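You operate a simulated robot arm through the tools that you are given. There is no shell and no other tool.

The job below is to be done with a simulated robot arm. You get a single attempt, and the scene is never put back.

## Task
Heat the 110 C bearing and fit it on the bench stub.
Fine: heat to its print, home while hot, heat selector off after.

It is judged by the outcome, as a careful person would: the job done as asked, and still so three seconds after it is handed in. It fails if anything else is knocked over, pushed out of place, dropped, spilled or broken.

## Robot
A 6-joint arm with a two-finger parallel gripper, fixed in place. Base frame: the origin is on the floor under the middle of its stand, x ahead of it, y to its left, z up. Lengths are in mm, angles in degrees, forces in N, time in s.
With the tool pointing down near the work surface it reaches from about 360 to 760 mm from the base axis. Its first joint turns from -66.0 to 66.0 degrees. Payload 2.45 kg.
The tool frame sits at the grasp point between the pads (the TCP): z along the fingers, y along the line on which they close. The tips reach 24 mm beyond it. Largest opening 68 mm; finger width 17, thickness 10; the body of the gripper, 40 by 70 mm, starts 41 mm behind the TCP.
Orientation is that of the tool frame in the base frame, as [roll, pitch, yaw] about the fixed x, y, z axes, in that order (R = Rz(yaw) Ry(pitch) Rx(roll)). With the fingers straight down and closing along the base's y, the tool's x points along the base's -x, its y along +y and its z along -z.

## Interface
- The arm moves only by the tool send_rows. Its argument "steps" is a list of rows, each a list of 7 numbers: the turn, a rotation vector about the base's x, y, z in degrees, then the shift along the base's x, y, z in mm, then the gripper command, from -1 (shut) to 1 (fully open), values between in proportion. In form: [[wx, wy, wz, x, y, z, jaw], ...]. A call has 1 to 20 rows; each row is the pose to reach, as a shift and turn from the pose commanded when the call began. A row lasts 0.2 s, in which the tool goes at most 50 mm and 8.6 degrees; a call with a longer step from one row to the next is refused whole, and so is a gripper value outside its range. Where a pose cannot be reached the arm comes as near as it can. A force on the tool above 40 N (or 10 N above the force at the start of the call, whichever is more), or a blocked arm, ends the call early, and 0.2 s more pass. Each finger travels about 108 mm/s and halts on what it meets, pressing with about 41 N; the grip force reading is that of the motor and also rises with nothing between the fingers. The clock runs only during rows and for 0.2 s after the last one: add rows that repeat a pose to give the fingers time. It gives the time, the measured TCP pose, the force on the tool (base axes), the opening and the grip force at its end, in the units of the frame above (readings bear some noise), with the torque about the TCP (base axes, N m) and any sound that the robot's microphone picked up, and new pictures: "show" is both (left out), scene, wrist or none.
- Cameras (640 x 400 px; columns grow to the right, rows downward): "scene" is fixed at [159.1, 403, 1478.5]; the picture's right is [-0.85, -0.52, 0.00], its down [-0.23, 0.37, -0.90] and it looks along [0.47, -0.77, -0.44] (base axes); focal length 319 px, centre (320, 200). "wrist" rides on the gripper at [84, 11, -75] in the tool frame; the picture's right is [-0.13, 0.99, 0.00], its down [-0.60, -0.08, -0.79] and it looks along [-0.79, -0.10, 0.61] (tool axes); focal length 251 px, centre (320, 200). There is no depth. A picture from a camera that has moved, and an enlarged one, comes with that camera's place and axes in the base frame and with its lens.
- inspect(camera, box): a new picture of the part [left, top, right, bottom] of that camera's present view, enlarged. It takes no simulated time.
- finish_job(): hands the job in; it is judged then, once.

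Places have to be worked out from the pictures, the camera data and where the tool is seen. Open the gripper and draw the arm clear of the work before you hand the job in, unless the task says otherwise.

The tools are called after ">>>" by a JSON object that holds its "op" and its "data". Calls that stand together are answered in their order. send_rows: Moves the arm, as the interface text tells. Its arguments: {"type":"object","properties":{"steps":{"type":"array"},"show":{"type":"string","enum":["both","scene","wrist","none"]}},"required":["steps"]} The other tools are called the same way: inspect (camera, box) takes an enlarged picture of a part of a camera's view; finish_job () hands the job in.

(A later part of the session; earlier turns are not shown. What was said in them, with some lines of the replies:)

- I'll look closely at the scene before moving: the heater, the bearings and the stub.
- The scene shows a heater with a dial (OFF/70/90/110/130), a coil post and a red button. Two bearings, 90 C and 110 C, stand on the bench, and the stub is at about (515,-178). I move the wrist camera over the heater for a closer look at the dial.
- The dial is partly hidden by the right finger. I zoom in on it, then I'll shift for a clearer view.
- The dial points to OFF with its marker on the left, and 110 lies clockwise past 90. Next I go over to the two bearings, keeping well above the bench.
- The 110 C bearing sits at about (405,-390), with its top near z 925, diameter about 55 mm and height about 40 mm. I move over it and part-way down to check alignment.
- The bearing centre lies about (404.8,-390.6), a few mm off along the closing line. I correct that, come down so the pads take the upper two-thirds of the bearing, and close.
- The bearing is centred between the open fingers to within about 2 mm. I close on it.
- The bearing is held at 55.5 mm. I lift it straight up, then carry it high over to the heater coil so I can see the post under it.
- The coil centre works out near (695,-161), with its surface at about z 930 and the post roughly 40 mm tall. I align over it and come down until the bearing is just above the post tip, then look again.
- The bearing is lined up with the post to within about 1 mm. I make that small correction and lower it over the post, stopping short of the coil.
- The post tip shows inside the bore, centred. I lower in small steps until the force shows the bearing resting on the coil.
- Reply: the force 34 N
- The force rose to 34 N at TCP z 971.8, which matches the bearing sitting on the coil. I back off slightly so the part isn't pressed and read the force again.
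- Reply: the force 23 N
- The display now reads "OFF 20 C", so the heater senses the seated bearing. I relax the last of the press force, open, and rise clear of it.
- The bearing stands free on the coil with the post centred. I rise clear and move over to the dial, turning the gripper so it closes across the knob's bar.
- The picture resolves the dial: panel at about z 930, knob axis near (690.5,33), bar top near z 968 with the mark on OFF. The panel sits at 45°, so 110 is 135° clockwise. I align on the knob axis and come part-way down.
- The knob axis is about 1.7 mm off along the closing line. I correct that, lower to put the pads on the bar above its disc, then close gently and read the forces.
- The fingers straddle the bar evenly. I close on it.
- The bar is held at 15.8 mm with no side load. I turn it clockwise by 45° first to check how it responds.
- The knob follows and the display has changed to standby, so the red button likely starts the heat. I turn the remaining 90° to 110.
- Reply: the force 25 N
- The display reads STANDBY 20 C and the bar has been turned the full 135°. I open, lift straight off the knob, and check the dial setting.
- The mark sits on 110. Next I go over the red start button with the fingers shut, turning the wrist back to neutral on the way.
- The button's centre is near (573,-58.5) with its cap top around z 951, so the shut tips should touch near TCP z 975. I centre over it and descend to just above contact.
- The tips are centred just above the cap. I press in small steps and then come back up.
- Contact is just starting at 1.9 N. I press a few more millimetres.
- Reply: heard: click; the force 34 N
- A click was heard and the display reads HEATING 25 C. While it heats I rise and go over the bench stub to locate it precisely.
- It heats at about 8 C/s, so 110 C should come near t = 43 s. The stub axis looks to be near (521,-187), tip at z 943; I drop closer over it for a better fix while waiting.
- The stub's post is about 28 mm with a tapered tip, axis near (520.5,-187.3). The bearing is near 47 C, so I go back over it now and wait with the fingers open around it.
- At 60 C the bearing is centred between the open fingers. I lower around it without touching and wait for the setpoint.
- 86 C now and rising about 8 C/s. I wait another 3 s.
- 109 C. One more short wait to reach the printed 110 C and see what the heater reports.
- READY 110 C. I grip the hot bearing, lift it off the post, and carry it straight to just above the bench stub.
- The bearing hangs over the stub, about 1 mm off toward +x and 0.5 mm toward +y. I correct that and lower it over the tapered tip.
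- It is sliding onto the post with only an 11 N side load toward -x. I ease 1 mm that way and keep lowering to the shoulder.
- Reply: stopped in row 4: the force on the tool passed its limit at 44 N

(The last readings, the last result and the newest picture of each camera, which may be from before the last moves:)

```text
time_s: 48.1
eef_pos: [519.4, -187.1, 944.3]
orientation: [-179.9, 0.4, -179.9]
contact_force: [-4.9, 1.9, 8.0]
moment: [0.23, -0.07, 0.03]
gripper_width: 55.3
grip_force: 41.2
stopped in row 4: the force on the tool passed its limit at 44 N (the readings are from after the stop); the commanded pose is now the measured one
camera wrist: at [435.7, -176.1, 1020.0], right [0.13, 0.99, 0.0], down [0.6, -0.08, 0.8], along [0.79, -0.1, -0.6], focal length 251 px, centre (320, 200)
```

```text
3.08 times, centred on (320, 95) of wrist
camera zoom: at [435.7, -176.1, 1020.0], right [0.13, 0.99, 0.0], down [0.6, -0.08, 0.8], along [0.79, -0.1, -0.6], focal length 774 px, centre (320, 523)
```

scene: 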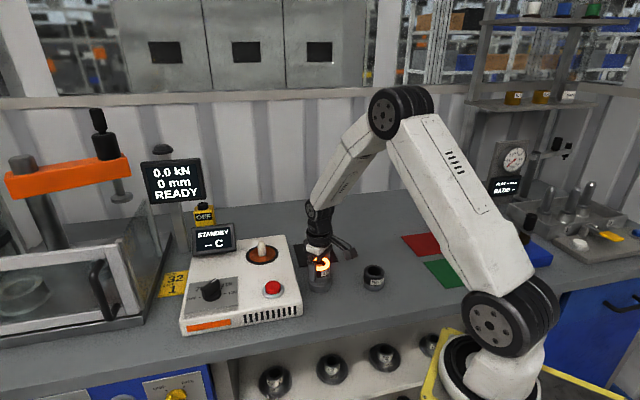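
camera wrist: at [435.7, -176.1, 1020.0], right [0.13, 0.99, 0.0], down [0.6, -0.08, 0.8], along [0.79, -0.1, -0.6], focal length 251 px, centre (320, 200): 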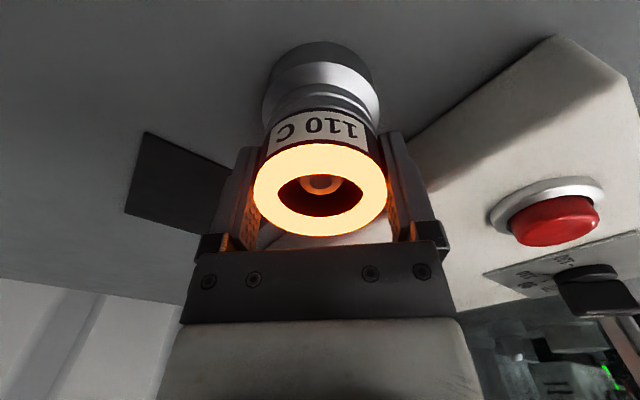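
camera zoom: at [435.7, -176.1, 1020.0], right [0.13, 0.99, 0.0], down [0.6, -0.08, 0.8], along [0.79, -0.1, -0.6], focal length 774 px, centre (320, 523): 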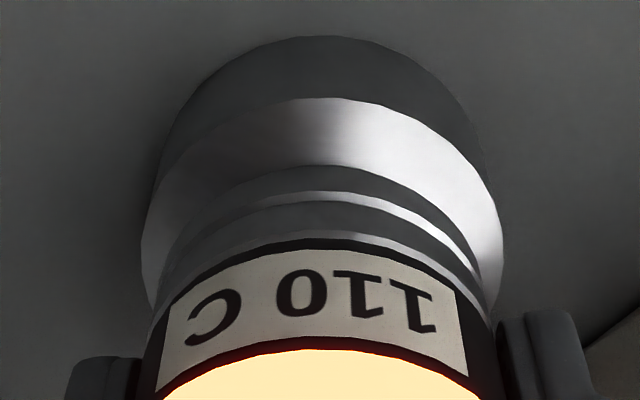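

The bearing's lower ring appears to meet the stub's shoulder with no gap. I press down gently a little more to confirm it is fully home rather than caught part-way.

>>> {"op": "send_rows", "data": {"steps": [[0, 0, 0, 0.3, 0, -1.5, -1], [0, 0, 0, 0.3, 0, -3, -1], [0, 0, 0, 0.3, 0, -3, -1]], "show": "none"}}

>>> {"op": "inspect", "data": {"camera": "scene", "box": [304, 262, 336, 298]}}

```text
time_s: 48.7
eef_pos: [522.0, -188.5, 945.7]
orientation: [-180.0, 0.3, -180.0]
contact_force: [-7.3, 2.3, 9.4]
moment: [0.2, -0.17, 0.0]
gripper_width: 55.2
grip_force: 40.4
stopped in row 2: the force on the tool passed its limit at 45 N (the readings are from after the stop); the commanded pose is now the measured one
```

```text
11.11 times, centred on (320, 280) of scene
camera zoom: at [158.7, 403.2, 1478.5], right [-0.85, -0.52, 0.0], down [-0.23, 0.37, -0.9], along [0.47, -0.77, -0.44], focal length 3547 px, centre (320, -689)
```

zoom: 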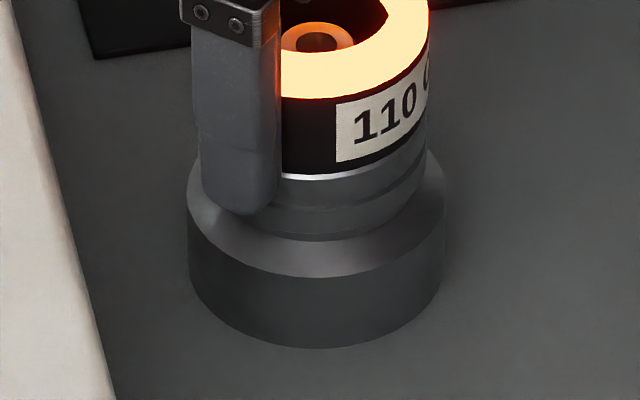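

The extra push met a hard stop with no movement. The seated TCP height, 944.5, also matches the shoulder at about 904 plus the bearing's 40.7 mm offset, so it is home. I relieve the side load and open.

>>> {"op": "send_rows", "data": {"steps": [[0, 0, 0, -0.8, 0.3, 0, -1], [0, 0, 0, -0.8, 0.3, 0, -0.4], [0, 0, 0, -0.8, 0.3, 0, 0.5], [0, 0, 0, -0.8, 0.3, 0, 1], [0, 0, 0, -0.8, 0.3, 0, 1]]}}

>>> {"op": "inspect", "data": {"camera": "scene", "box": [304, 262, 336, 298]}}

>>> {"op": "inspect", "data": {"camera": "wrist", "box": [220, 30, 420, 240]}}

```text
time_s: 49.9
eef_pos: [519.0, -187.1, 945.2]
orientation: [-180.0, 0.3, -180.0]
contact_force: [-0.3, 0.3, 0.9]
moment: [0.0, -0.01, 0.01]
gripper_width: 68.0
grip_force: 0.1
camera wrist: at [434.9, -176.1, 1019.7], right [0.13, 0.99, 0.0], down [0.6, -0.08, 0.8], along [0.79, -0.1, -0.6], focal length 251 px, centre (320, 200)
```

scene: 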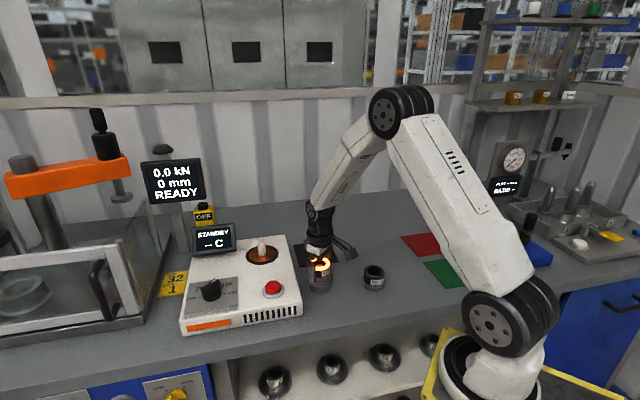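
wrist: 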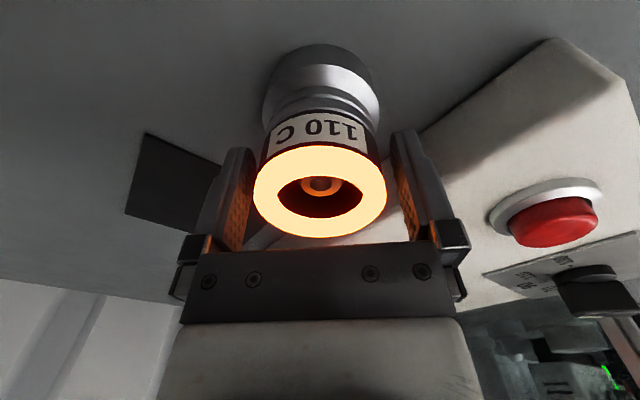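

```text
11.11 times, centred on (320, 280) of scene
camera zoom: at [159.1, 403.0, 1478.5], right [-0.85, -0.52, 0.0], down [-0.23, 0.37, -0.9], along [0.47, -0.77, -0.44], focal length 3547 px, centre (320, -689)
```

zoom: 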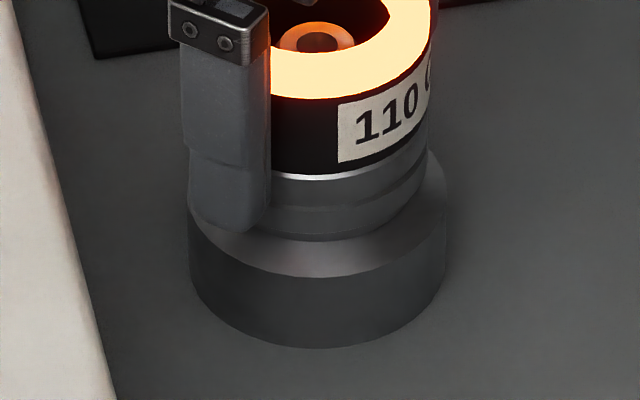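

```text
1.90 times, centred on (320, 135) of wrist
camera zoom: at [434.9, -176.1, 1019.7], right [0.13, 0.99, 0.0], down [0.6, -0.08, 0.8], along [0.79, -0.1, -0.6], focal length 479 px, centre (320, 324)
```

zoom: 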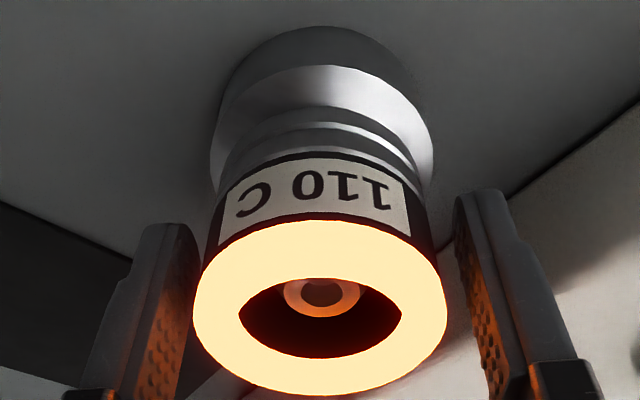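

Released; the bearing stayed put. I compare its lower bands with the identical 90 C bearing standing on the bench to make sure no part of the bands is a gap.

>>> {"op": "inspect", "data": {"camera": "scene", "box": [358, 258, 390, 294]}}

```text
11.11 times, centred on (374, 276) of scene
camera zoom: at [159.1, 403.0, 1478.5], right [-0.85, -0.52, 0.0], down [-0.23, 0.37, -0.9], along [0.47, -0.77, -0.44], focal length 3547 px, centre (-280, -644)
```

zoom: 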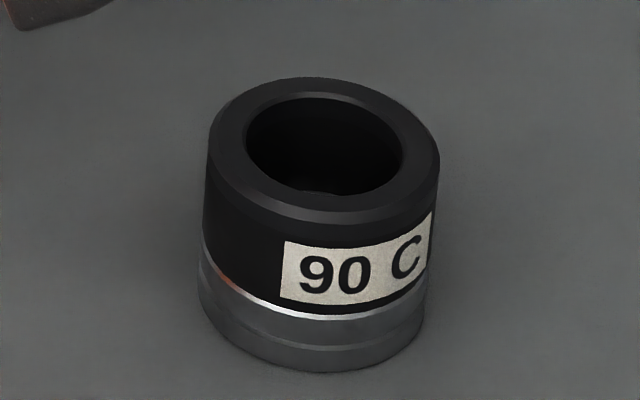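

>>> {"op": "inspect", "data": {"camera": "scene", "box": [311, 276, 333, 290]}}

>>> {"op": "inspect", "data": {"camera": "wrist", "box": [255, 60, 385, 140]}}

>>> {"op": "inspect", "data": {"camera": "scene", "box": [363, 279, 385, 293]}}

```text
16.00 times, centred on (322, 283) of scene
camera zoom: at [159.1, 403.0, 1478.5], right [-0.85, -0.52, 0.0], down [-0.23, 0.37, -0.9], along [0.47, -0.77, -0.44], focal length 5107 px, centre (288, -1128)
```

zoom: 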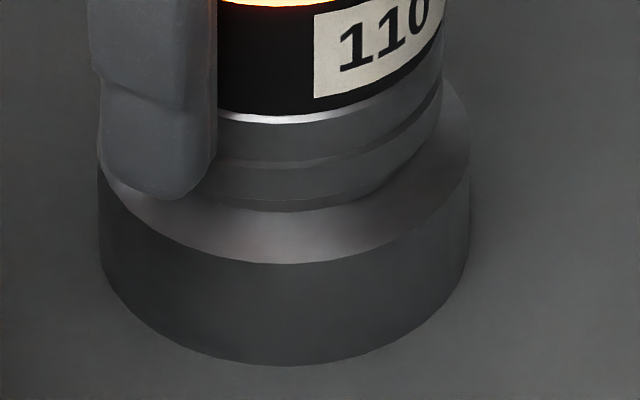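

```text
4.92 times, centred on (320, 100) of wrist
camera zoom: at [434.9, -176.1, 1019.7], right [0.13, 0.99, 0.0], down [0.6, -0.08, 0.8], along [0.79, -0.1, -0.6], focal length 1238 px, centre (320, 692)
```

zoom: 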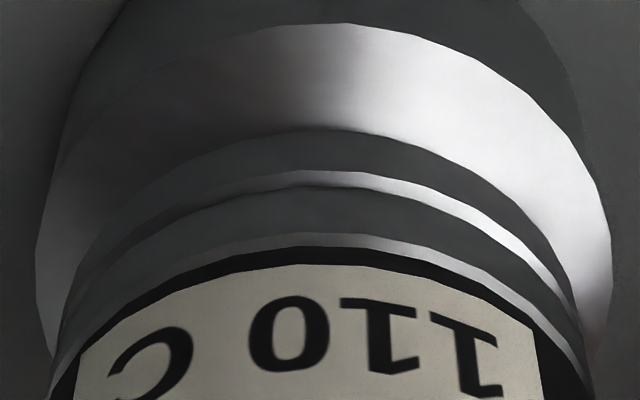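

```text
16.00 times, centred on (374, 286) of scene
camera zoom: at [159.1, 403.0, 1478.5], right [-0.85, -0.52, 0.0], down [-0.23, 0.37, -0.9], along [0.47, -0.77, -0.44], focal length 5107 px, centre (-544, -1176)
```

zoom: 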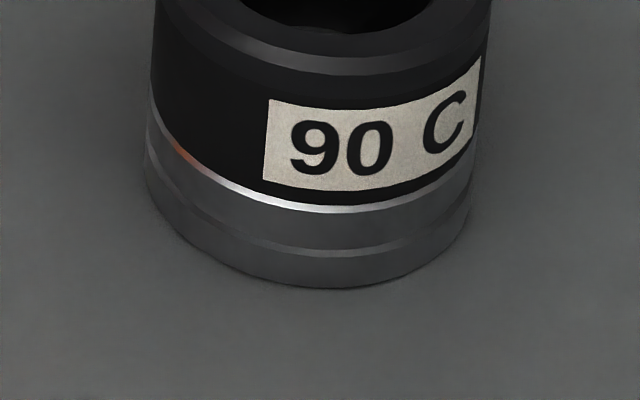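

The bands nearly match, but I can't rule out a millimetre of gap. While it is still hot I'll rise, part-close the fingers to about 38 mm and press evenly on the rim with both tips, as a second check without side load.

>>> {"op": "send_rows", "data": {"steps": [[0, 0, 0, 0, 0, 20, 1], [0, 0, 0, 0, 0, 48, 1], [0, 0, 0, 0, 0, 48, 0.13], [0, 0, 0, 0, 0, 48, 0.13], [0, 0, 0, 0, 0, 38, 0.13]]}}

>>> {"op": "inspect", "data": {"camera": "wrist", "box": [220, 30, 420, 240]}}

>>> {"op": "inspect", "data": {"camera": "scene", "box": [295, 230, 345, 300]}}

```text
time_s: 51.1
eef_pos: [519.5, -189.5, 983.3]
orientation: [-179.9, 0.5, 180.0]
contact_force: [0.3, -0.2, 0.4]
moment: [-0.01, 0.02, -0.01]
gripper_width: 38.3
grip_force: 0.0
camera wrist: at [435.7, -175.9, 1057.3], right [0.13, 0.99, 0.0], down [0.6, -0.08, 0.8], along [0.79, -0.1, -0.6], focal length 251 px, centre (320, 200)
```

scene: 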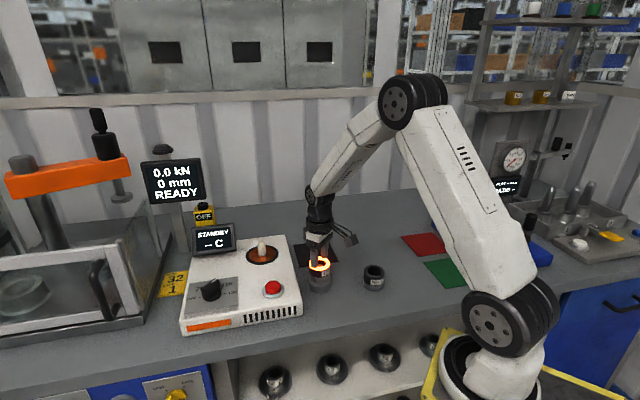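
wrist: 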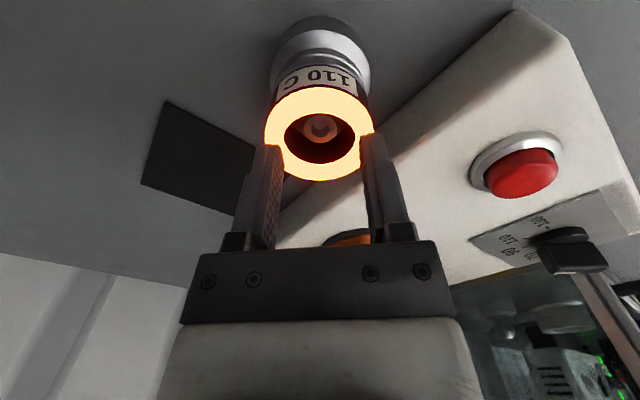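

```text
1.90 times, centred on (320, 135) of wrist
camera zoom: at [435.7, -175.9, 1057.3], right [0.13, 0.99, 0.0], down [0.6, -0.08, 0.8], along [0.79, -0.1, -0.6], focal length 479 px, centre (320, 324)
```

zoom: 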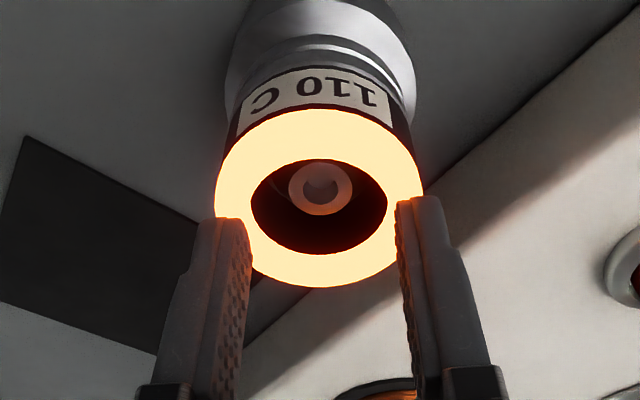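

```text
5.71 times, centred on (320, 265) of scene
camera zoom: at [159.1, 403.0, 1478.5], right [-0.85, -0.52, 0.0], down [-0.23, 0.37, -0.9], along [0.47, -0.77, -0.44], focal length 1824 px, centre (320, -171)
```

zoom: 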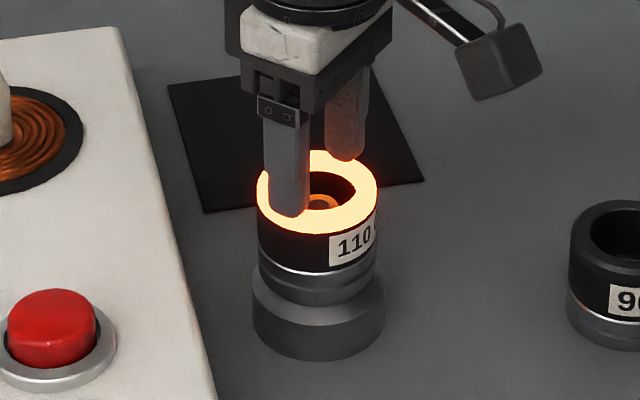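

Both tips are over the rim on opposite sides. I press down in small steps.

>>> {"op": "send_rows", "data": {"steps": [[0, 0, 0, 0, 0, -4, 0.13], [0, 0, 0, 0, 0, -7, 0.13], [0, 0, 0, 0, 0, -9, 0.13], [0, 0, 0, 0, 0, -10.5, 0.13], [0, 0, 0, 0, 0, -12, 0.13]]}}

>>> {"op": "inspect", "data": {"camera": "scene", "box": [311, 276, 333, 290]}}

```text
time_s: 51.6
eef_pos: [521.1, -189.1, 982.0]
orientation: [-179.9, 0.4, -179.9]
contact_force: [-4.2, 0.5, 8.0]
moment: [0.2, 0.12, 0.07]
gripper_width: 39.2
grip_force: 0.1
stopped in row 2: the force on the tool passed its limit at 48 N (the readings are from after the stop); the commanded pose is now the measured one
camera wrist: at [436.4, -176.4, 1056.7], right [0.13, 0.99, 0.0], down [0.6, -0.08, 0.8], along [0.79, -0.1, -0.6], focal length 251 px, centre (320, 200)
```

scene: 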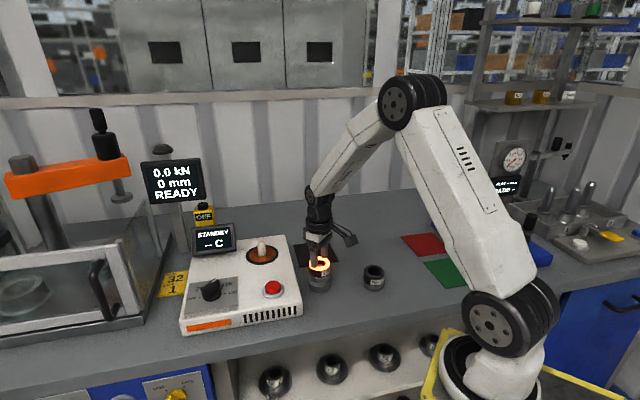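
wrist: 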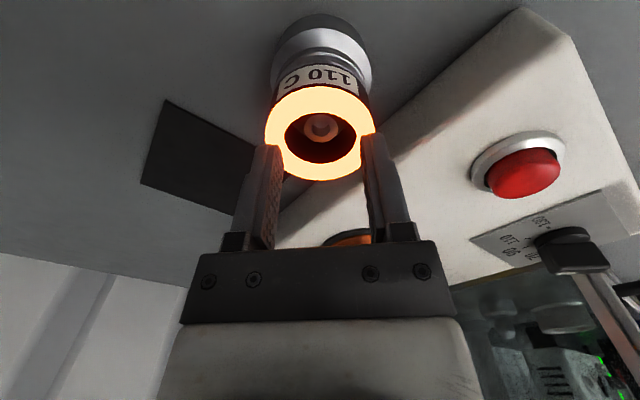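

```text
16.00 times, centred on (322, 283) of scene
camera zoom: at [158.8, 403.1, 1478.5], right [-0.85, -0.52, 0.0], down [-0.23, 0.37, -0.9], along [0.47, -0.77, -0.44], focal length 5107 px, centre (288, -1128)
```

zoom: 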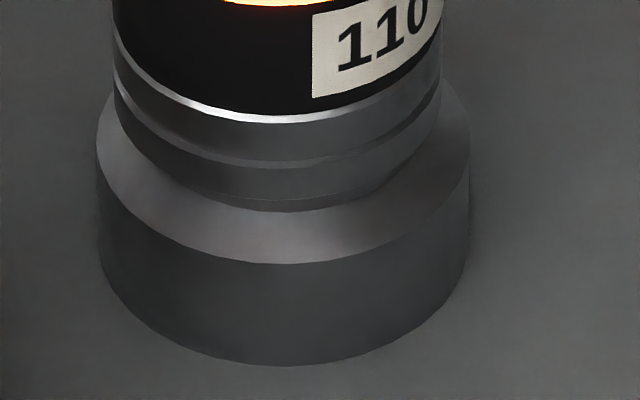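

>>> {"op": "inspect", "data": {"camera": "scene", "box": [310, 277, 334, 287]}}

>>> {"op": "inspect", "data": {"camera": "wrist", "box": [260, 10, 380, 100]}}

```text
16.00 times, centred on (322, 282) of scene
camera zoom: at [158.8, 403.1, 1478.5], right [-0.85, -0.52, 0.0], down [-0.23, 0.37, -0.9], along [0.47, -0.77, -0.44], focal length 5107 px, centre (288, -1112)
```

zoom: 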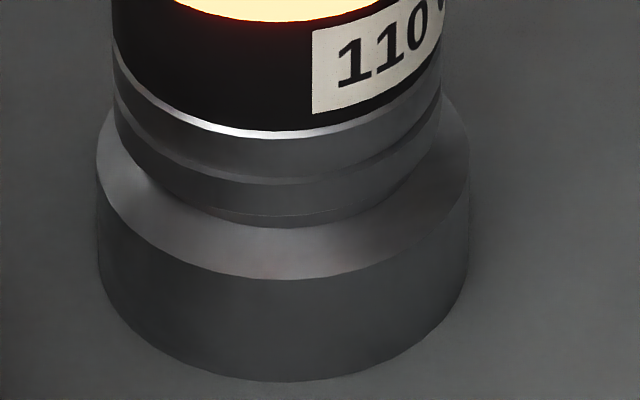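

```text
4.44 times, centred on (320, 55) of wrist
camera zoom: at [436.4, -176.4, 1056.7], right [0.13, 0.99, 0.0], down [0.6, -0.08, 0.8], along [0.79, -0.1, -0.6], focal length 1118 px, centre (320, 844)
```

zoom: 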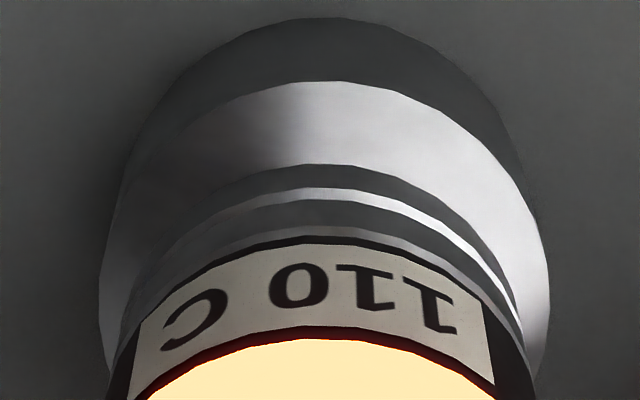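

The second press also met a hard stop, but my edge measurements leave a possible gap of a few millimetres under the bearing. I look more closely at the seat before deciding.

>>> {"op": "inspect", "data": {"camera": "scene", "box": [302, 277, 318, 287]}}

>>> {"op": "inspect", "data": {"camera": "scene", "box": [322, 274, 338, 284]}}

>>> {"op": "inspect", "data": {"camera": "scene", "box": [359, 282, 375, 292]}}

```text
16.00 times, centred on (310, 282) of scene
camera zoom: at [158.8, 403.1, 1478.5], right [-0.85, -0.52, 0.0], down [-0.23, 0.37, -0.9], along [0.47, -0.77, -0.44], focal length 5107 px, centre (480, -1112)
```

zoom: 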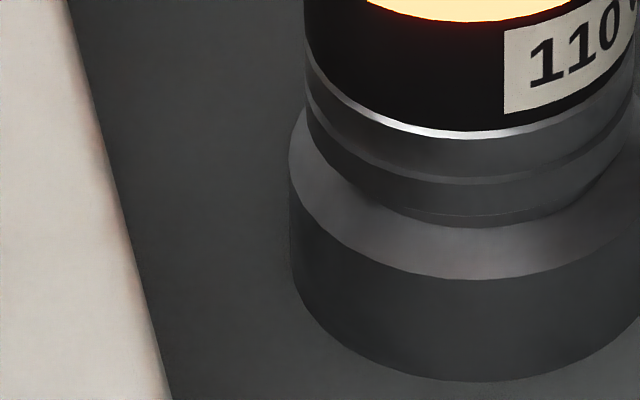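

```text
16.00 times, centred on (330, 279) of scene
camera zoom: at [158.8, 403.1, 1478.5], right [-0.85, -0.52, 0.0], down [-0.23, 0.37, -0.9], along [0.47, -0.77, -0.44], focal length 5107 px, centre (160, -1064)
```

zoom: 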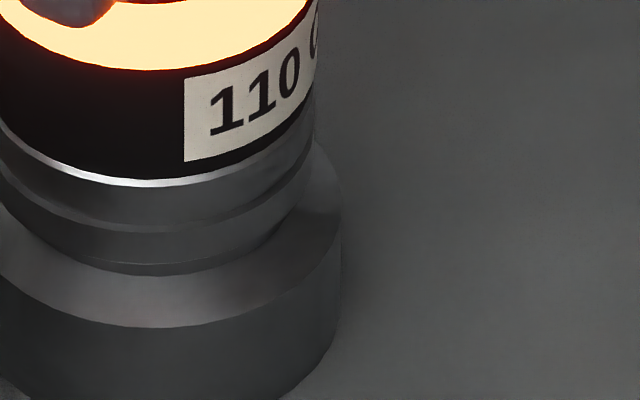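

```text
16.00 times, centred on (367, 287) of scene
camera zoom: at [158.8, 403.1, 1478.5], right [-0.85, -0.52, 0.0], down [-0.23, 0.37, -0.9], along [0.47, -0.77, -0.44], focal length 5107 px, centre (-432, -1192)
```

zoom: 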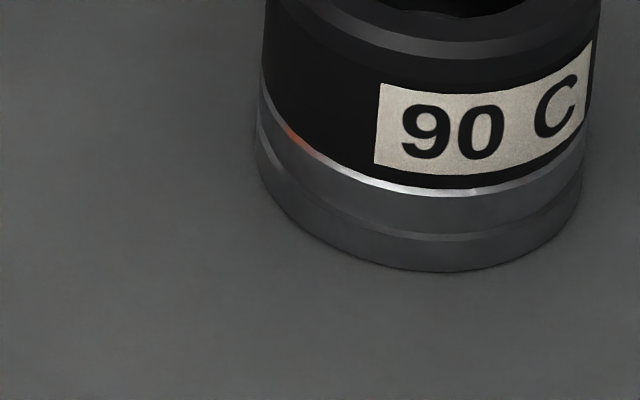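

From this angle I can't tell a gap from a raised boss. I back the gripper off and tilt it so the wrist camera looks at the seat nearly side-on.

>>> {"op": "send_rows", "data": {"steps": [[0, 0, 0, 0, 0, 25, 0.13], [0, -8, 0, -35, 5, 25, 0.5], [0, -16, 0, -75, 10, 15, 1], [0, -24, 0, -110, 15, -5, 1], [0, -25, 0, -139, 20, -27, 1], [0, -25, 0, -139, 20, -27, 1]]}}

>>> {"op": "inspect", "data": {"camera": "wrist", "box": [270, 140, 380, 230]}}

>>> {"op": "inspect", "data": {"camera": "scene", "box": [308, 262, 332, 298]}}

```text
time_s: 53.0
eef_pos: [383.1, -167.2, 956.0]
orientation: [180.0, 25.1, -179.6]
contact_force: [-0.2, -0.7, 0.4]
moment: [0.05, 0.04, 0.04]
gripper_width: 68.1
grip_force: 0.0
camera wrist: at [274.1, -156.0, 988.0], right [0.11, 0.99, 0.06], down [0.21, -0.08, 0.97], along [0.97, -0.09, -0.22], focal length 251 px, centre (320, 200)
```

scene: 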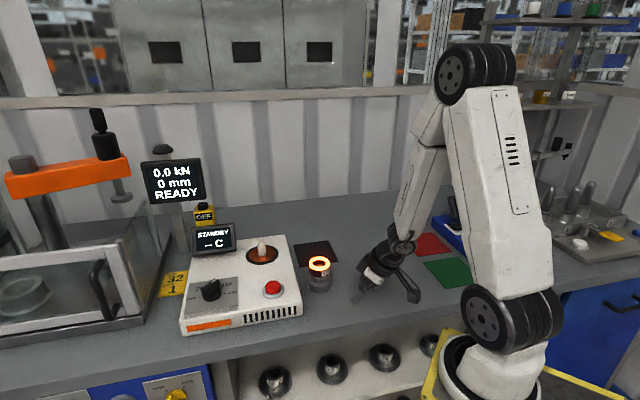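
wrist: 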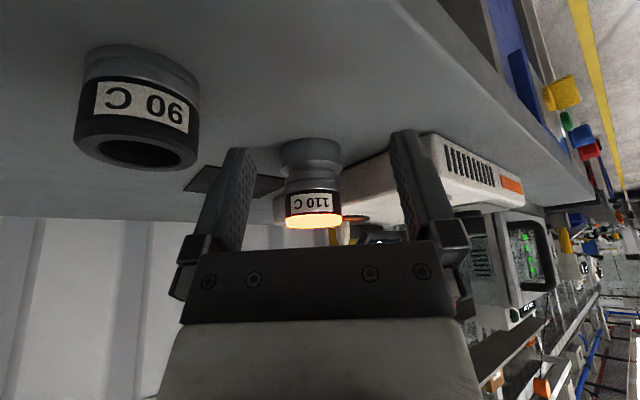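

```text
4.44 times, centred on (325, 185) of wrist
camera zoom: at [274.1, -156.0, 988.0], right [0.11, 0.99, 0.06], down [0.21, -0.08, 0.97], along [0.97, -0.09, -0.22], focal length 1118 px, centre (298, 267)
```

zoom: 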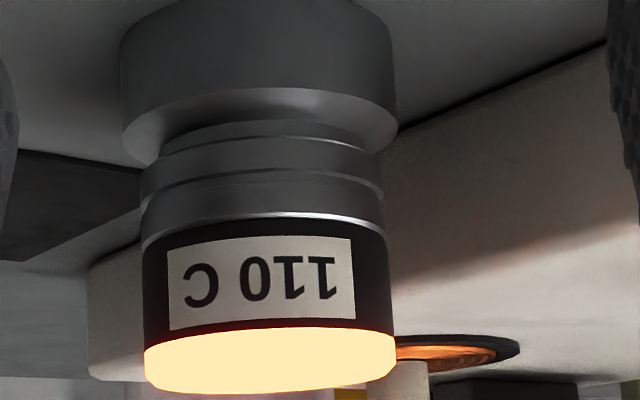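

```text
11.11 times, centred on (320, 280) of scene
camera zoom: at [159.1, 403.0, 1478.5], right [-0.85, -0.52, 0.0], down [-0.23, 0.37, -0.9], along [0.47, -0.77, -0.44], focal length 3547 px, centre (320, -689)
```

zoom: 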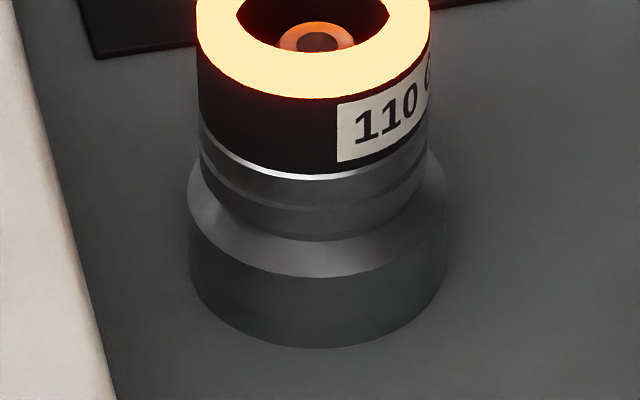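

The side view shows a raised boss, wider than the post, directly under the bearing. I zoom in on that joint.

>>> {"op": "inspect", "data": {"camera": "wrist", "box": [280, 155, 350, 190]}}

>>> {"op": "inspect", "data": {"camera": "wrist", "box": [280, 160, 310, 180]}}

```text
9.14 times, centred on (315, 172) of wrist
camera zoom: at [274.1, -156.0, 988.0], right [0.11, 0.99, 0.06], down [0.21, -0.08, 0.97], along [0.97, -0.09, -0.22], focal length 2299 px, centre (366, 451)
```

zoom: 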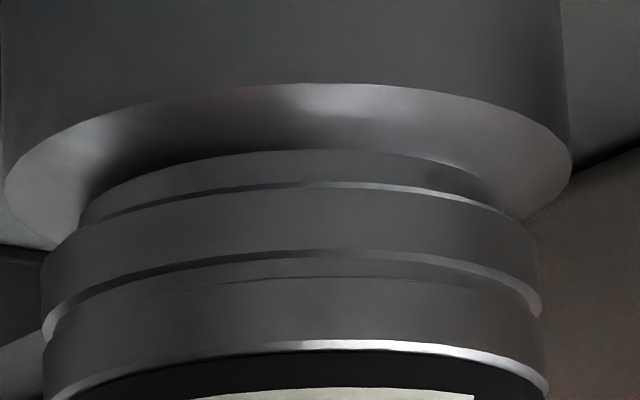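

```text
16.00 times, centred on (295, 170) of wrist
camera zoom: at [274.1, -156.0, 988.0], right [0.11, 0.99, 0.06], down [0.21, -0.08, 0.97], along [0.97, -0.09, -0.22], focal length 4023 px, centre (720, 680)
```

zoom: 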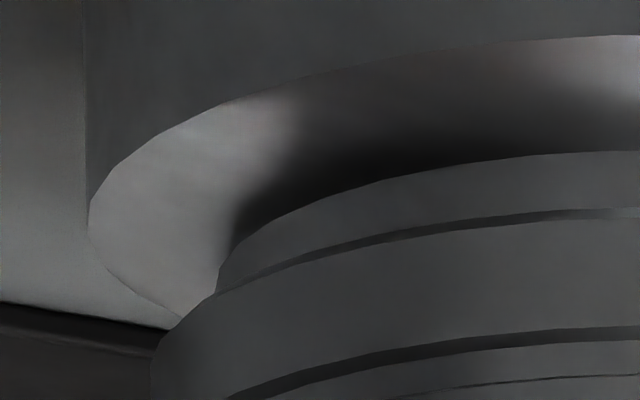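

There is no visible space between the boss and the bearing, so with the two hard stops it is home. Next I straighten the gripper, rise, and then go back to switch the heat selector OFF.

>>> {"op": "send_rows", "data": {"steps": [[0, 8, 0, 0, 0, 30, 1], [0, 16, 0, 0, 5, 65, 1], [0, 24, 0, 15, 20, 95, 1], [0, 25.1, 0, 40, 50, 105, 1], [0, 25.1, 0, 75, 80, 105, 1], [0, 25.1, 0, 75, 80, 105, 1]]}}

```text
time_s: 54.4
eef_pos: [455.9, -89.1, 1054.0]
orientation: [-179.9, 0.3, -180.0]
contact_force: [-0.4, 0.6, 0.0]
moment: [0.01, -0.03, -0.01]
gripper_width: 68.0
grip_force: 0.0
out of reach, approached as far as the arm can: row 1
camera wrist: at [371.4, -77.4, 1129.1], right [0.13, 0.99, 0.0], down [0.6, -0.08, 0.8], along [0.79, -0.1, -0.6], focal length 251 px, centre (320, 200)
```

scene: 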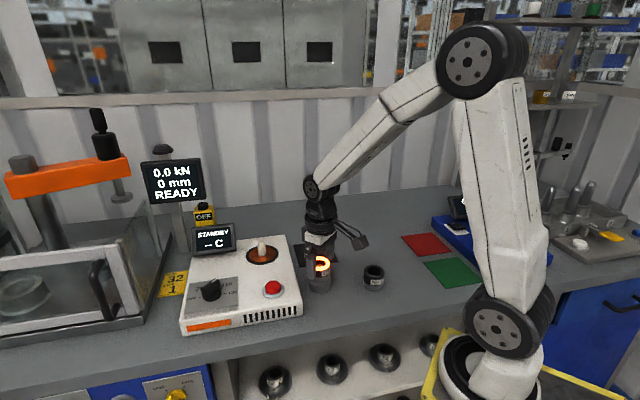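
wrist: 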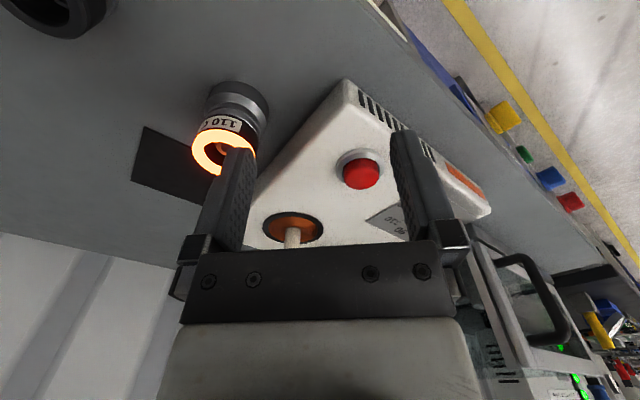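

The arm is upright again, clear of the fitted bearing. I travel to the dial, turning the gripper to close across the bar in its 110 position.

>>> {"op": "send_rows", "data": {"steps": [[0, 0, -7.5, 20, 10, 0, 1], [0, 0, -15, 40, 20, 0, 1], [0, 0, -22.5, 60, 30, 0, 1], [0, 0, -30, 80, 40, 0, 1], [0, 0, -37.5, 100, 50, 0, 1], [0, 0, -45, 120, 60, 0, 1], [0, 0, -52.5, 140, 70, 0, 1], [0, 0, -60, 160, 80, 0, 1], [0, 0, -67.5, 180, 90, 0, 1], [0, 0, -75, 200, 102, 0, 1], [0, 0, -82.5, 220, 114, 0, 1], [0, 0, -90, 233.4, 121, 0, 1], [0, 0, -90, 233.4, 121, 0, 1], [0, 0, -90, 233.4, 121, 0, 1]]}}

>>> {"op": "inspect", "data": {"camera": "wrist", "box": [220, 0, 420, 140]}}

>>> {"op": "inspect", "data": {"camera": "scene", "box": [170, 200, 350, 330]}}

```text
time_s: 57.4
eef_pos: [690.2, 33.0, 1059.8]
orientation: [-180.0, 0.3, 90.0]
contact_force: [0.0, -0.1, 0.0]
moment: [0.0, 0.01, -0.03]
gripper_width: 67.8
grip_force: 0.1
camera wrist: at [700.8, 117.8, 1134.3], right [0.99, -0.13, 0.0], down [-0.08, -0.6, 0.8], along [-0.1, -0.79, -0.6], focal length 251 px, centre (320, 200)
```

scene: 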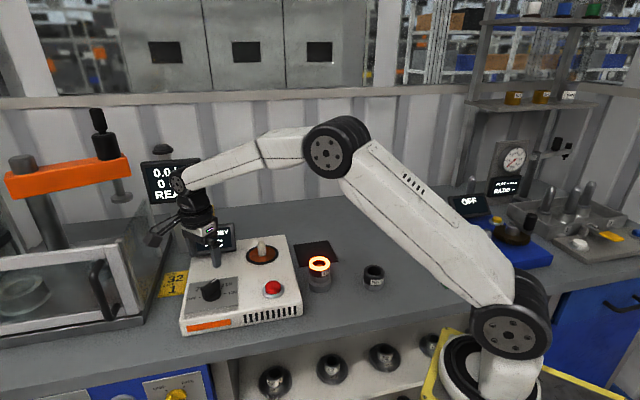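
wrist: 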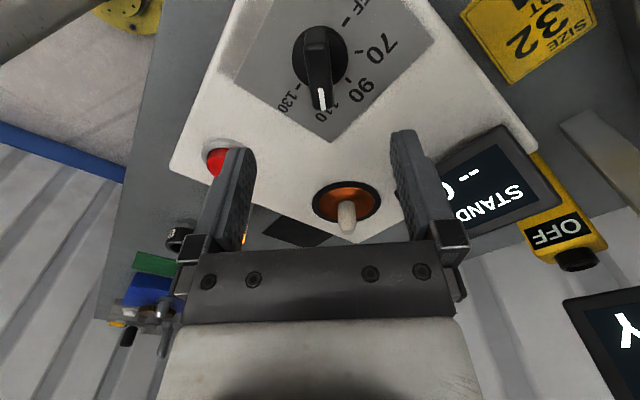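

```text
2.86 times, centred on (320, 70) of wrist
camera zoom: at [700.8, 117.8, 1134.3], right [0.99, -0.13, 0.0], down [-0.08, -0.6, 0.8], along [-0.1, -0.79, -0.6], focal length 718 px, centre (320, 571)
```

zoom: 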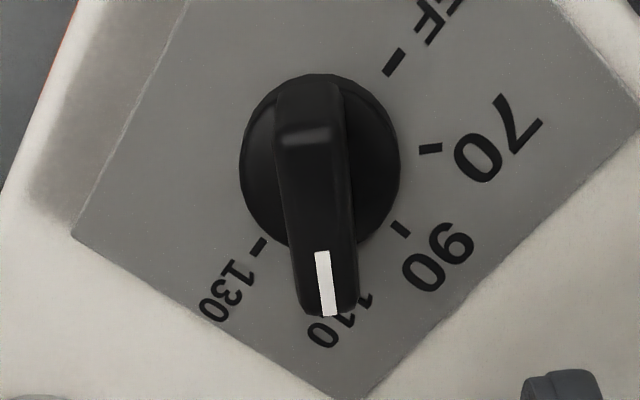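

```text
3.08 times, centred on (260, 265) of scene
camera zoom: at [159.1, 403.0, 1478.5], right [-0.85, -0.52, 0.0], down [-0.23, 0.37, -0.9], along [0.47, -0.77, -0.44], focal length 982 px, centre (505, 0)
```

zoom: 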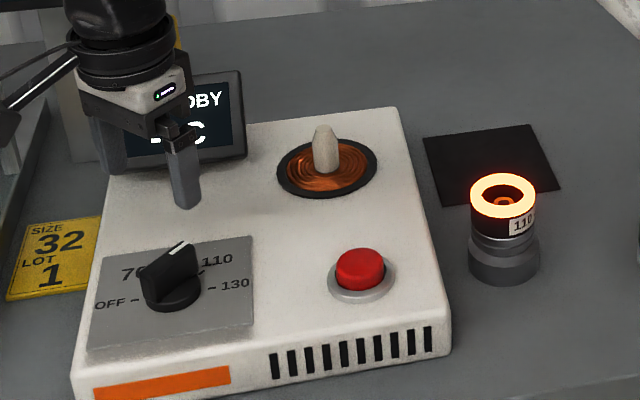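

The fitted bearing sits level on the stub, and the bar is centred between the fingers to within half a millimetre. I lower over the knob and close on it.

>>> {"op": "send_rows", "data": {"steps": [[0, 0, 0, 0, -0.6, -30, 1], [0, 0, 0, 0, -0.6, -60, 1], [0, 0, 0, 0, -0.6, -80, 1], [0, 0, 0, 0, -0.6, -89.5, 1], [0, 0, 0, 0, -0.6, -89.5, 1], [0, 0, 0, 0, -0.6, -89.5, -0.5], [0, 0, 0, 0, -0.6, -89.5, -1], [0, 0, 0, 0, -0.6, -89.5, -1], [0, 0, 0, 0, -0.6, -89.5, -1]]}}

```text
time_s: 59.4
eef_pos: [688.8, 32.0, 970.8]
orientation: [-179.8, 0.3, 90.0]
contact_force: [-8.6, -0.4, 0.4]
moment: [0.08, -0.41, 0.02]
gripper_width: 15.9
grip_force: 35.5
camera wrist: at [700.6, 116.9, 1045.6], right [0.99, -0.13, 0.0], down [-0.08, -0.6, 0.8], along [-0.1, -0.79, -0.6], focal length 251 px, centre (320, 200)
```

scene: 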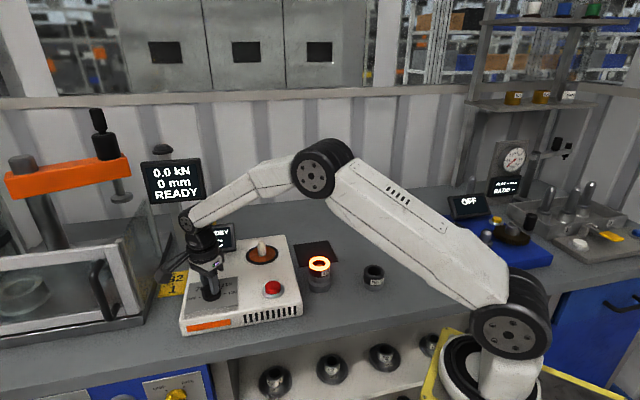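
wrist: 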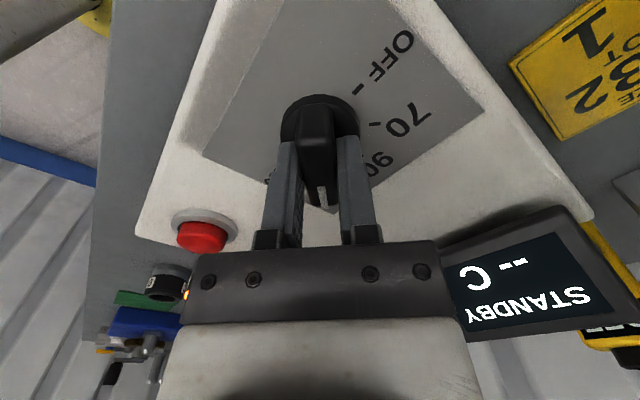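

The bar is gripped at 15.9 mm with a small -x load. I turn it counter-clockwise 135° back to OFF, easing that load as I go.

>>> {"op": "send_rows", "data": {"steps": [[0, 0, 7.5, -0.5, 0, 0, -1], [0, 0, 15, -0.5, 0, 0, -1], [0, 0, 22.5, -0.5, 0, 0, -1], [0, 0, 30, -0.5, 0, 0, -1], [0, 0, 37.5, -0.5, 0, 0, -1], [0, 0, 45, -0.5, 0, 0, -1], [0, 0, 52.5, -0.5, 0, 0, -1], [0, 0, 60, -0.5, 0, 0, -1], [0, 0, 67.5, -0.5, 0, 0, -1], [0, 0, 75, -0.5, 0, 0, -1], [0, 0, 82.5, -0.5, 0, 0, -1], [0, 0, 90, -0.5, 0, 0, -1], [0, 0, 97.5, -0.5, 0, 0, -1], [0, 0, 105, -0.5, 0, 0, -1], [0, 0, 112.5, -0.5, 0, 0, -1], [0, 0, 120, -0.5, 0, 0, -1], [0, 0, 127.5, -0.5, 0, 0, -1], [0, 0, 135, -0.5, 0, 0, -1], [0, 0, 135, -0.5, 0, 0, -1]]}}

>>> {"op": "inspect", "data": {"camera": "scene", "box": [170, 200, 350, 330]}}

```text
time_s: 63.4
eef_pos: [689.7, 32.2, 970.5]
orientation: [-179.9, 0.2, -134.9]
contact_force: [-14.9, -10.5, 18.9]
moment: [0.41, -0.08, -0.11]
gripper_width: 16.0
grip_force: 35.1
camera wrist: at [622.0, -19.4, 1045.4], right [-0.61, 0.79, 0.0], down [0.48, 0.37, 0.8], along [0.63, 0.49, -0.6], focal length 251 px, centre (320, 200)
```

scene: 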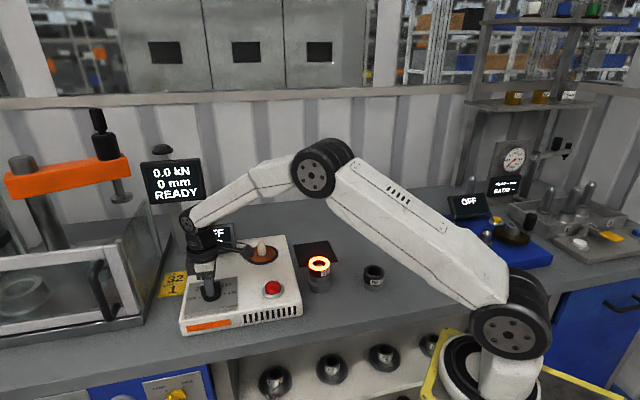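
wrist: 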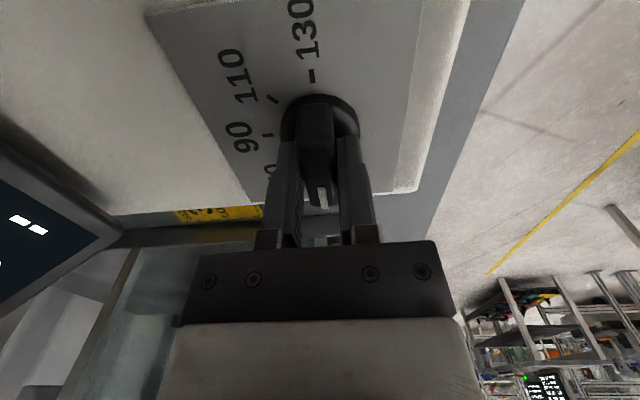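

```text
3.08 times, centred on (260, 265) of scene
camera zoom: at [158.2, 402.7, 1478.7], right [-0.85, -0.52, 0.0], down [-0.23, 0.37, -0.9], along [0.47, -0.77, -0.44], focal length 982 px, centre (505, 0)
```

zoom: 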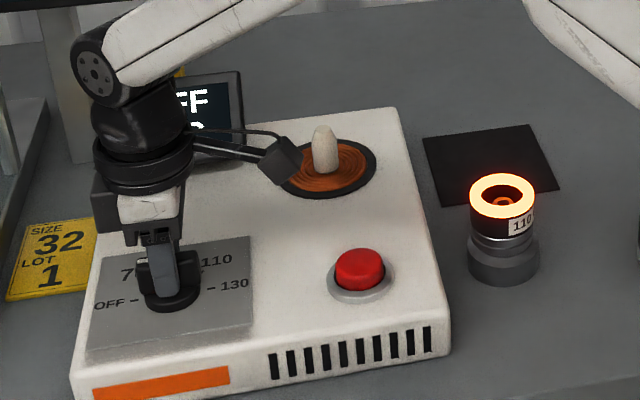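

The display now ends in "FF", so the selector reads OFF. I open, lift straight off the knob, and move clear of the work.

>>> {"op": "send_rows", "data": {"steps": [[0, 0, 0, 0, 0, 0, -0.6], [0, 0, 0, 0, 0, 0, 0.3], [0, 0, 0, 0, 0, 0, 1], [0, 0, 0, 0, 0, 25, 1], [0, 0, 0, 0, 0, 60, 1], [0, 0, 0, 0, 0, 95, 1], [0, 0, 0, -15, 10, 130, 1], [0, 0, 0, -30, 20, 160, 1], [0, 0, 0, -30, 20, 160, 1]]}}

>>> {"op": "inspect", "data": {"camera": "scene", "box": [170, 200, 350, 330]}}

>>> {"op": "inspect", "data": {"camera": "wrist", "box": [200, 0, 440, 160]}}

```text
time_s: 65.4
eef_pos: [660.4, 54.2, 1128.9]
orientation: [-180.0, 0.3, -135.0]
contact_force: [-0.5, 0.6, 0.2]
moment: [0.0, 0.0, 0.0]
gripper_width: 67.9
grip_force: 0.0
camera wrist: at [593.0, 2.5, 1203.9], right [-0.61, 0.79, 0.0], down [0.48, 0.37, 0.8], along [0.63, 0.49, -0.6], focal length 251 px, centre (320, 200)
```

scene: 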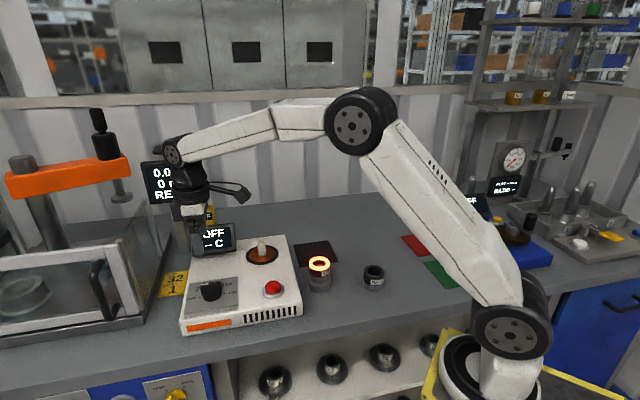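
wrist: 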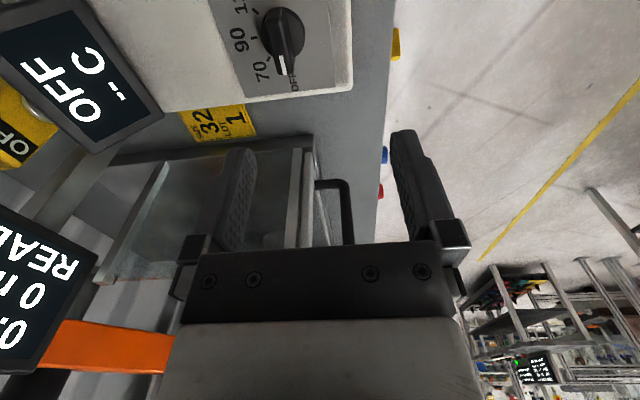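

```text
3.08 times, centred on (260, 265) of scene
camera zoom: at [159.1, 403.0, 1478.5], right [-0.85, -0.52, 0.0], down [-0.23, 0.37, -0.9], along [0.47, -0.77, -0.44], focal length 982 px, centre (505, 0)
```

zoom: 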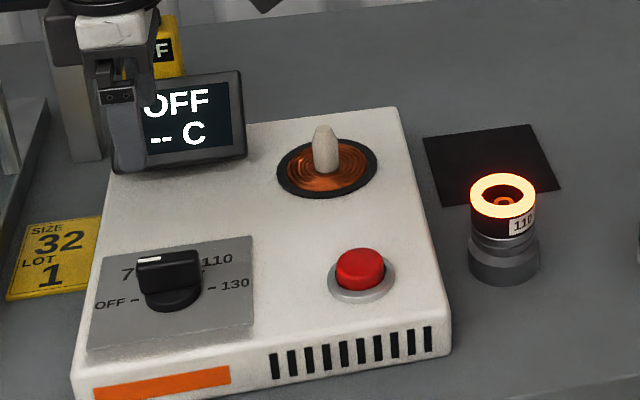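

```text
2.50 times, centred on (320, 80) of wrist
camera zoom: at [593.0, 2.5, 1203.9], right [-0.61, 0.79, 0.0], down [0.48, 0.37, 0.8], along [0.63, 0.49, -0.6], focal length 629 px, centre (320, 500)
```

zoom: 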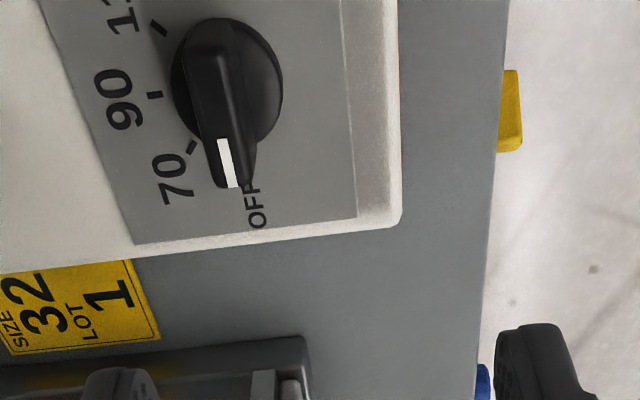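

The display reads OFF and the mark is on OFF. I retreat up and back toward the starting pose and take a last look at everything.

>>> {"op": "send_rows", "data": {"steps": [[0, 0, -5, -30, -5, 30, 1], [0, 0, -12, -65, -12, 60, 1], [0, 0, -20, -100, -20, 85, 1], [0, 0, -28, -130, -25, 105, 1], [0, 0, -36, -155, -29, 115, 1], [0, 0, -44, -157, -29, 116, 1], [0, 0, -45, -157, -29, 116, 1]]}}

>>> {"op": "inspect", "data": {"camera": "scene", "box": [295, 240, 400, 305]}}

>>> {"op": "inspect", "data": {"camera": "scene", "box": [304, 262, 336, 298]}}

```text
time_s: 67.0
eef_pos: [502.2, 21.9, 1246.3]
orientation: [-179.9, 0.2, 179.8]
contact_force: [0.5, 0.3, 0.4]
moment: [0.01, 0.01, 0.04]
gripper_width: 68.1
grip_force: 0.1
camera wrist: at [417.9, 34.1, 1320.6], right [0.13, 0.99, 0.0], down [0.6, -0.08, 0.8], along [0.79, -0.1, -0.6], focal length 251 px, centre (320, 200)
```

scene: 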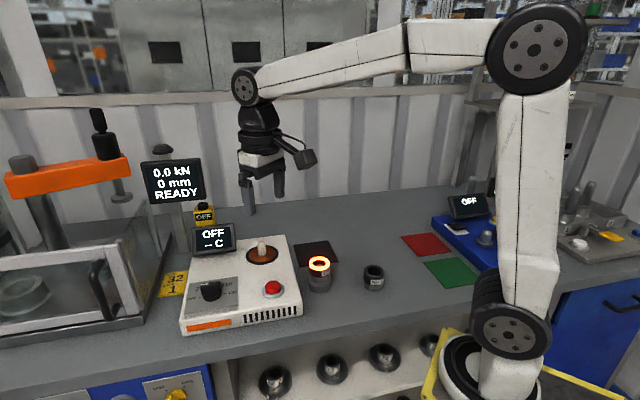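
wrist: 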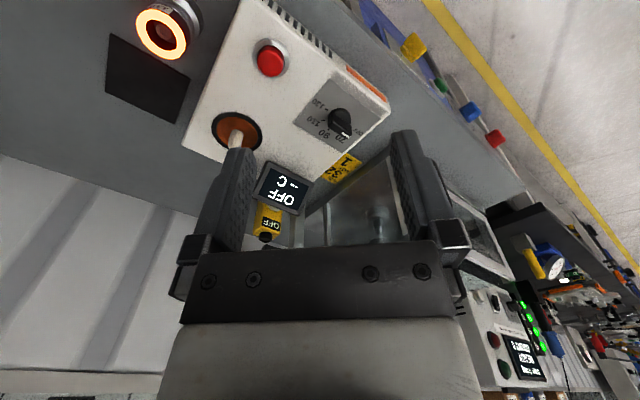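

```text
6.10 times, centred on (348, 272) of scene
camera zoom: at [159.1, 403.0, 1478.5], right [-0.85, -0.52, 0.0], down [-0.23, 0.37, -0.9], along [0.47, -0.77, -0.44], focal length 1946 px, centre (152, -242)
```

zoom: 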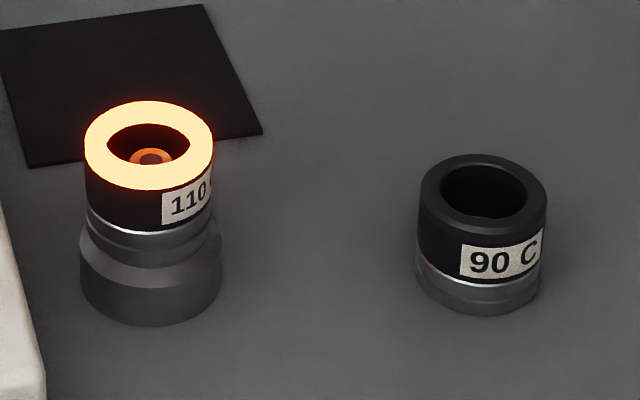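

```text
11.11 times, centred on (320, 280) of scene
camera zoom: at [159.1, 403.0, 1478.5], right [-0.85, -0.52, 0.0], down [-0.23, 0.37, -0.9], along [0.47, -0.77, -0.44], focal length 3547 px, centre (320, -689)
```

zoom: 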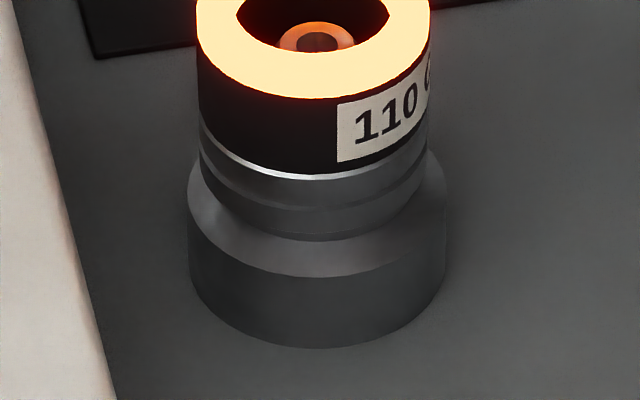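

The 110 C bearing sits level on the stub, the selector and display read OFF, and nothing else has moved. The gripper is open and clear of the work, so I hand the job in.

>>> {"op": "finish_job", "data": {}}

```text
The job is handed in.
```

The 110 C bearing is heated and fitted on the bench stub. The heat selector is back at OFF, and the job is handed in.

- **Heating:** I set the dial to 110 and pressed the red button. I picked the bearing up once the display read READY 110 C.
- **Fitting:** It went straight from the heater onto the stub while hot. Two presses of about 45 N met a hard stop. A near side-on camera view then showed it resting on the stub's raised boss with no visible gap. That view could have hidden up to about 1 mm, so the camera alone doesn't prove full seating.
- **After:** The display and the dial mark both read OFF. Nothing else looked moved in the last picture, and the arm is clear with the gripper open.
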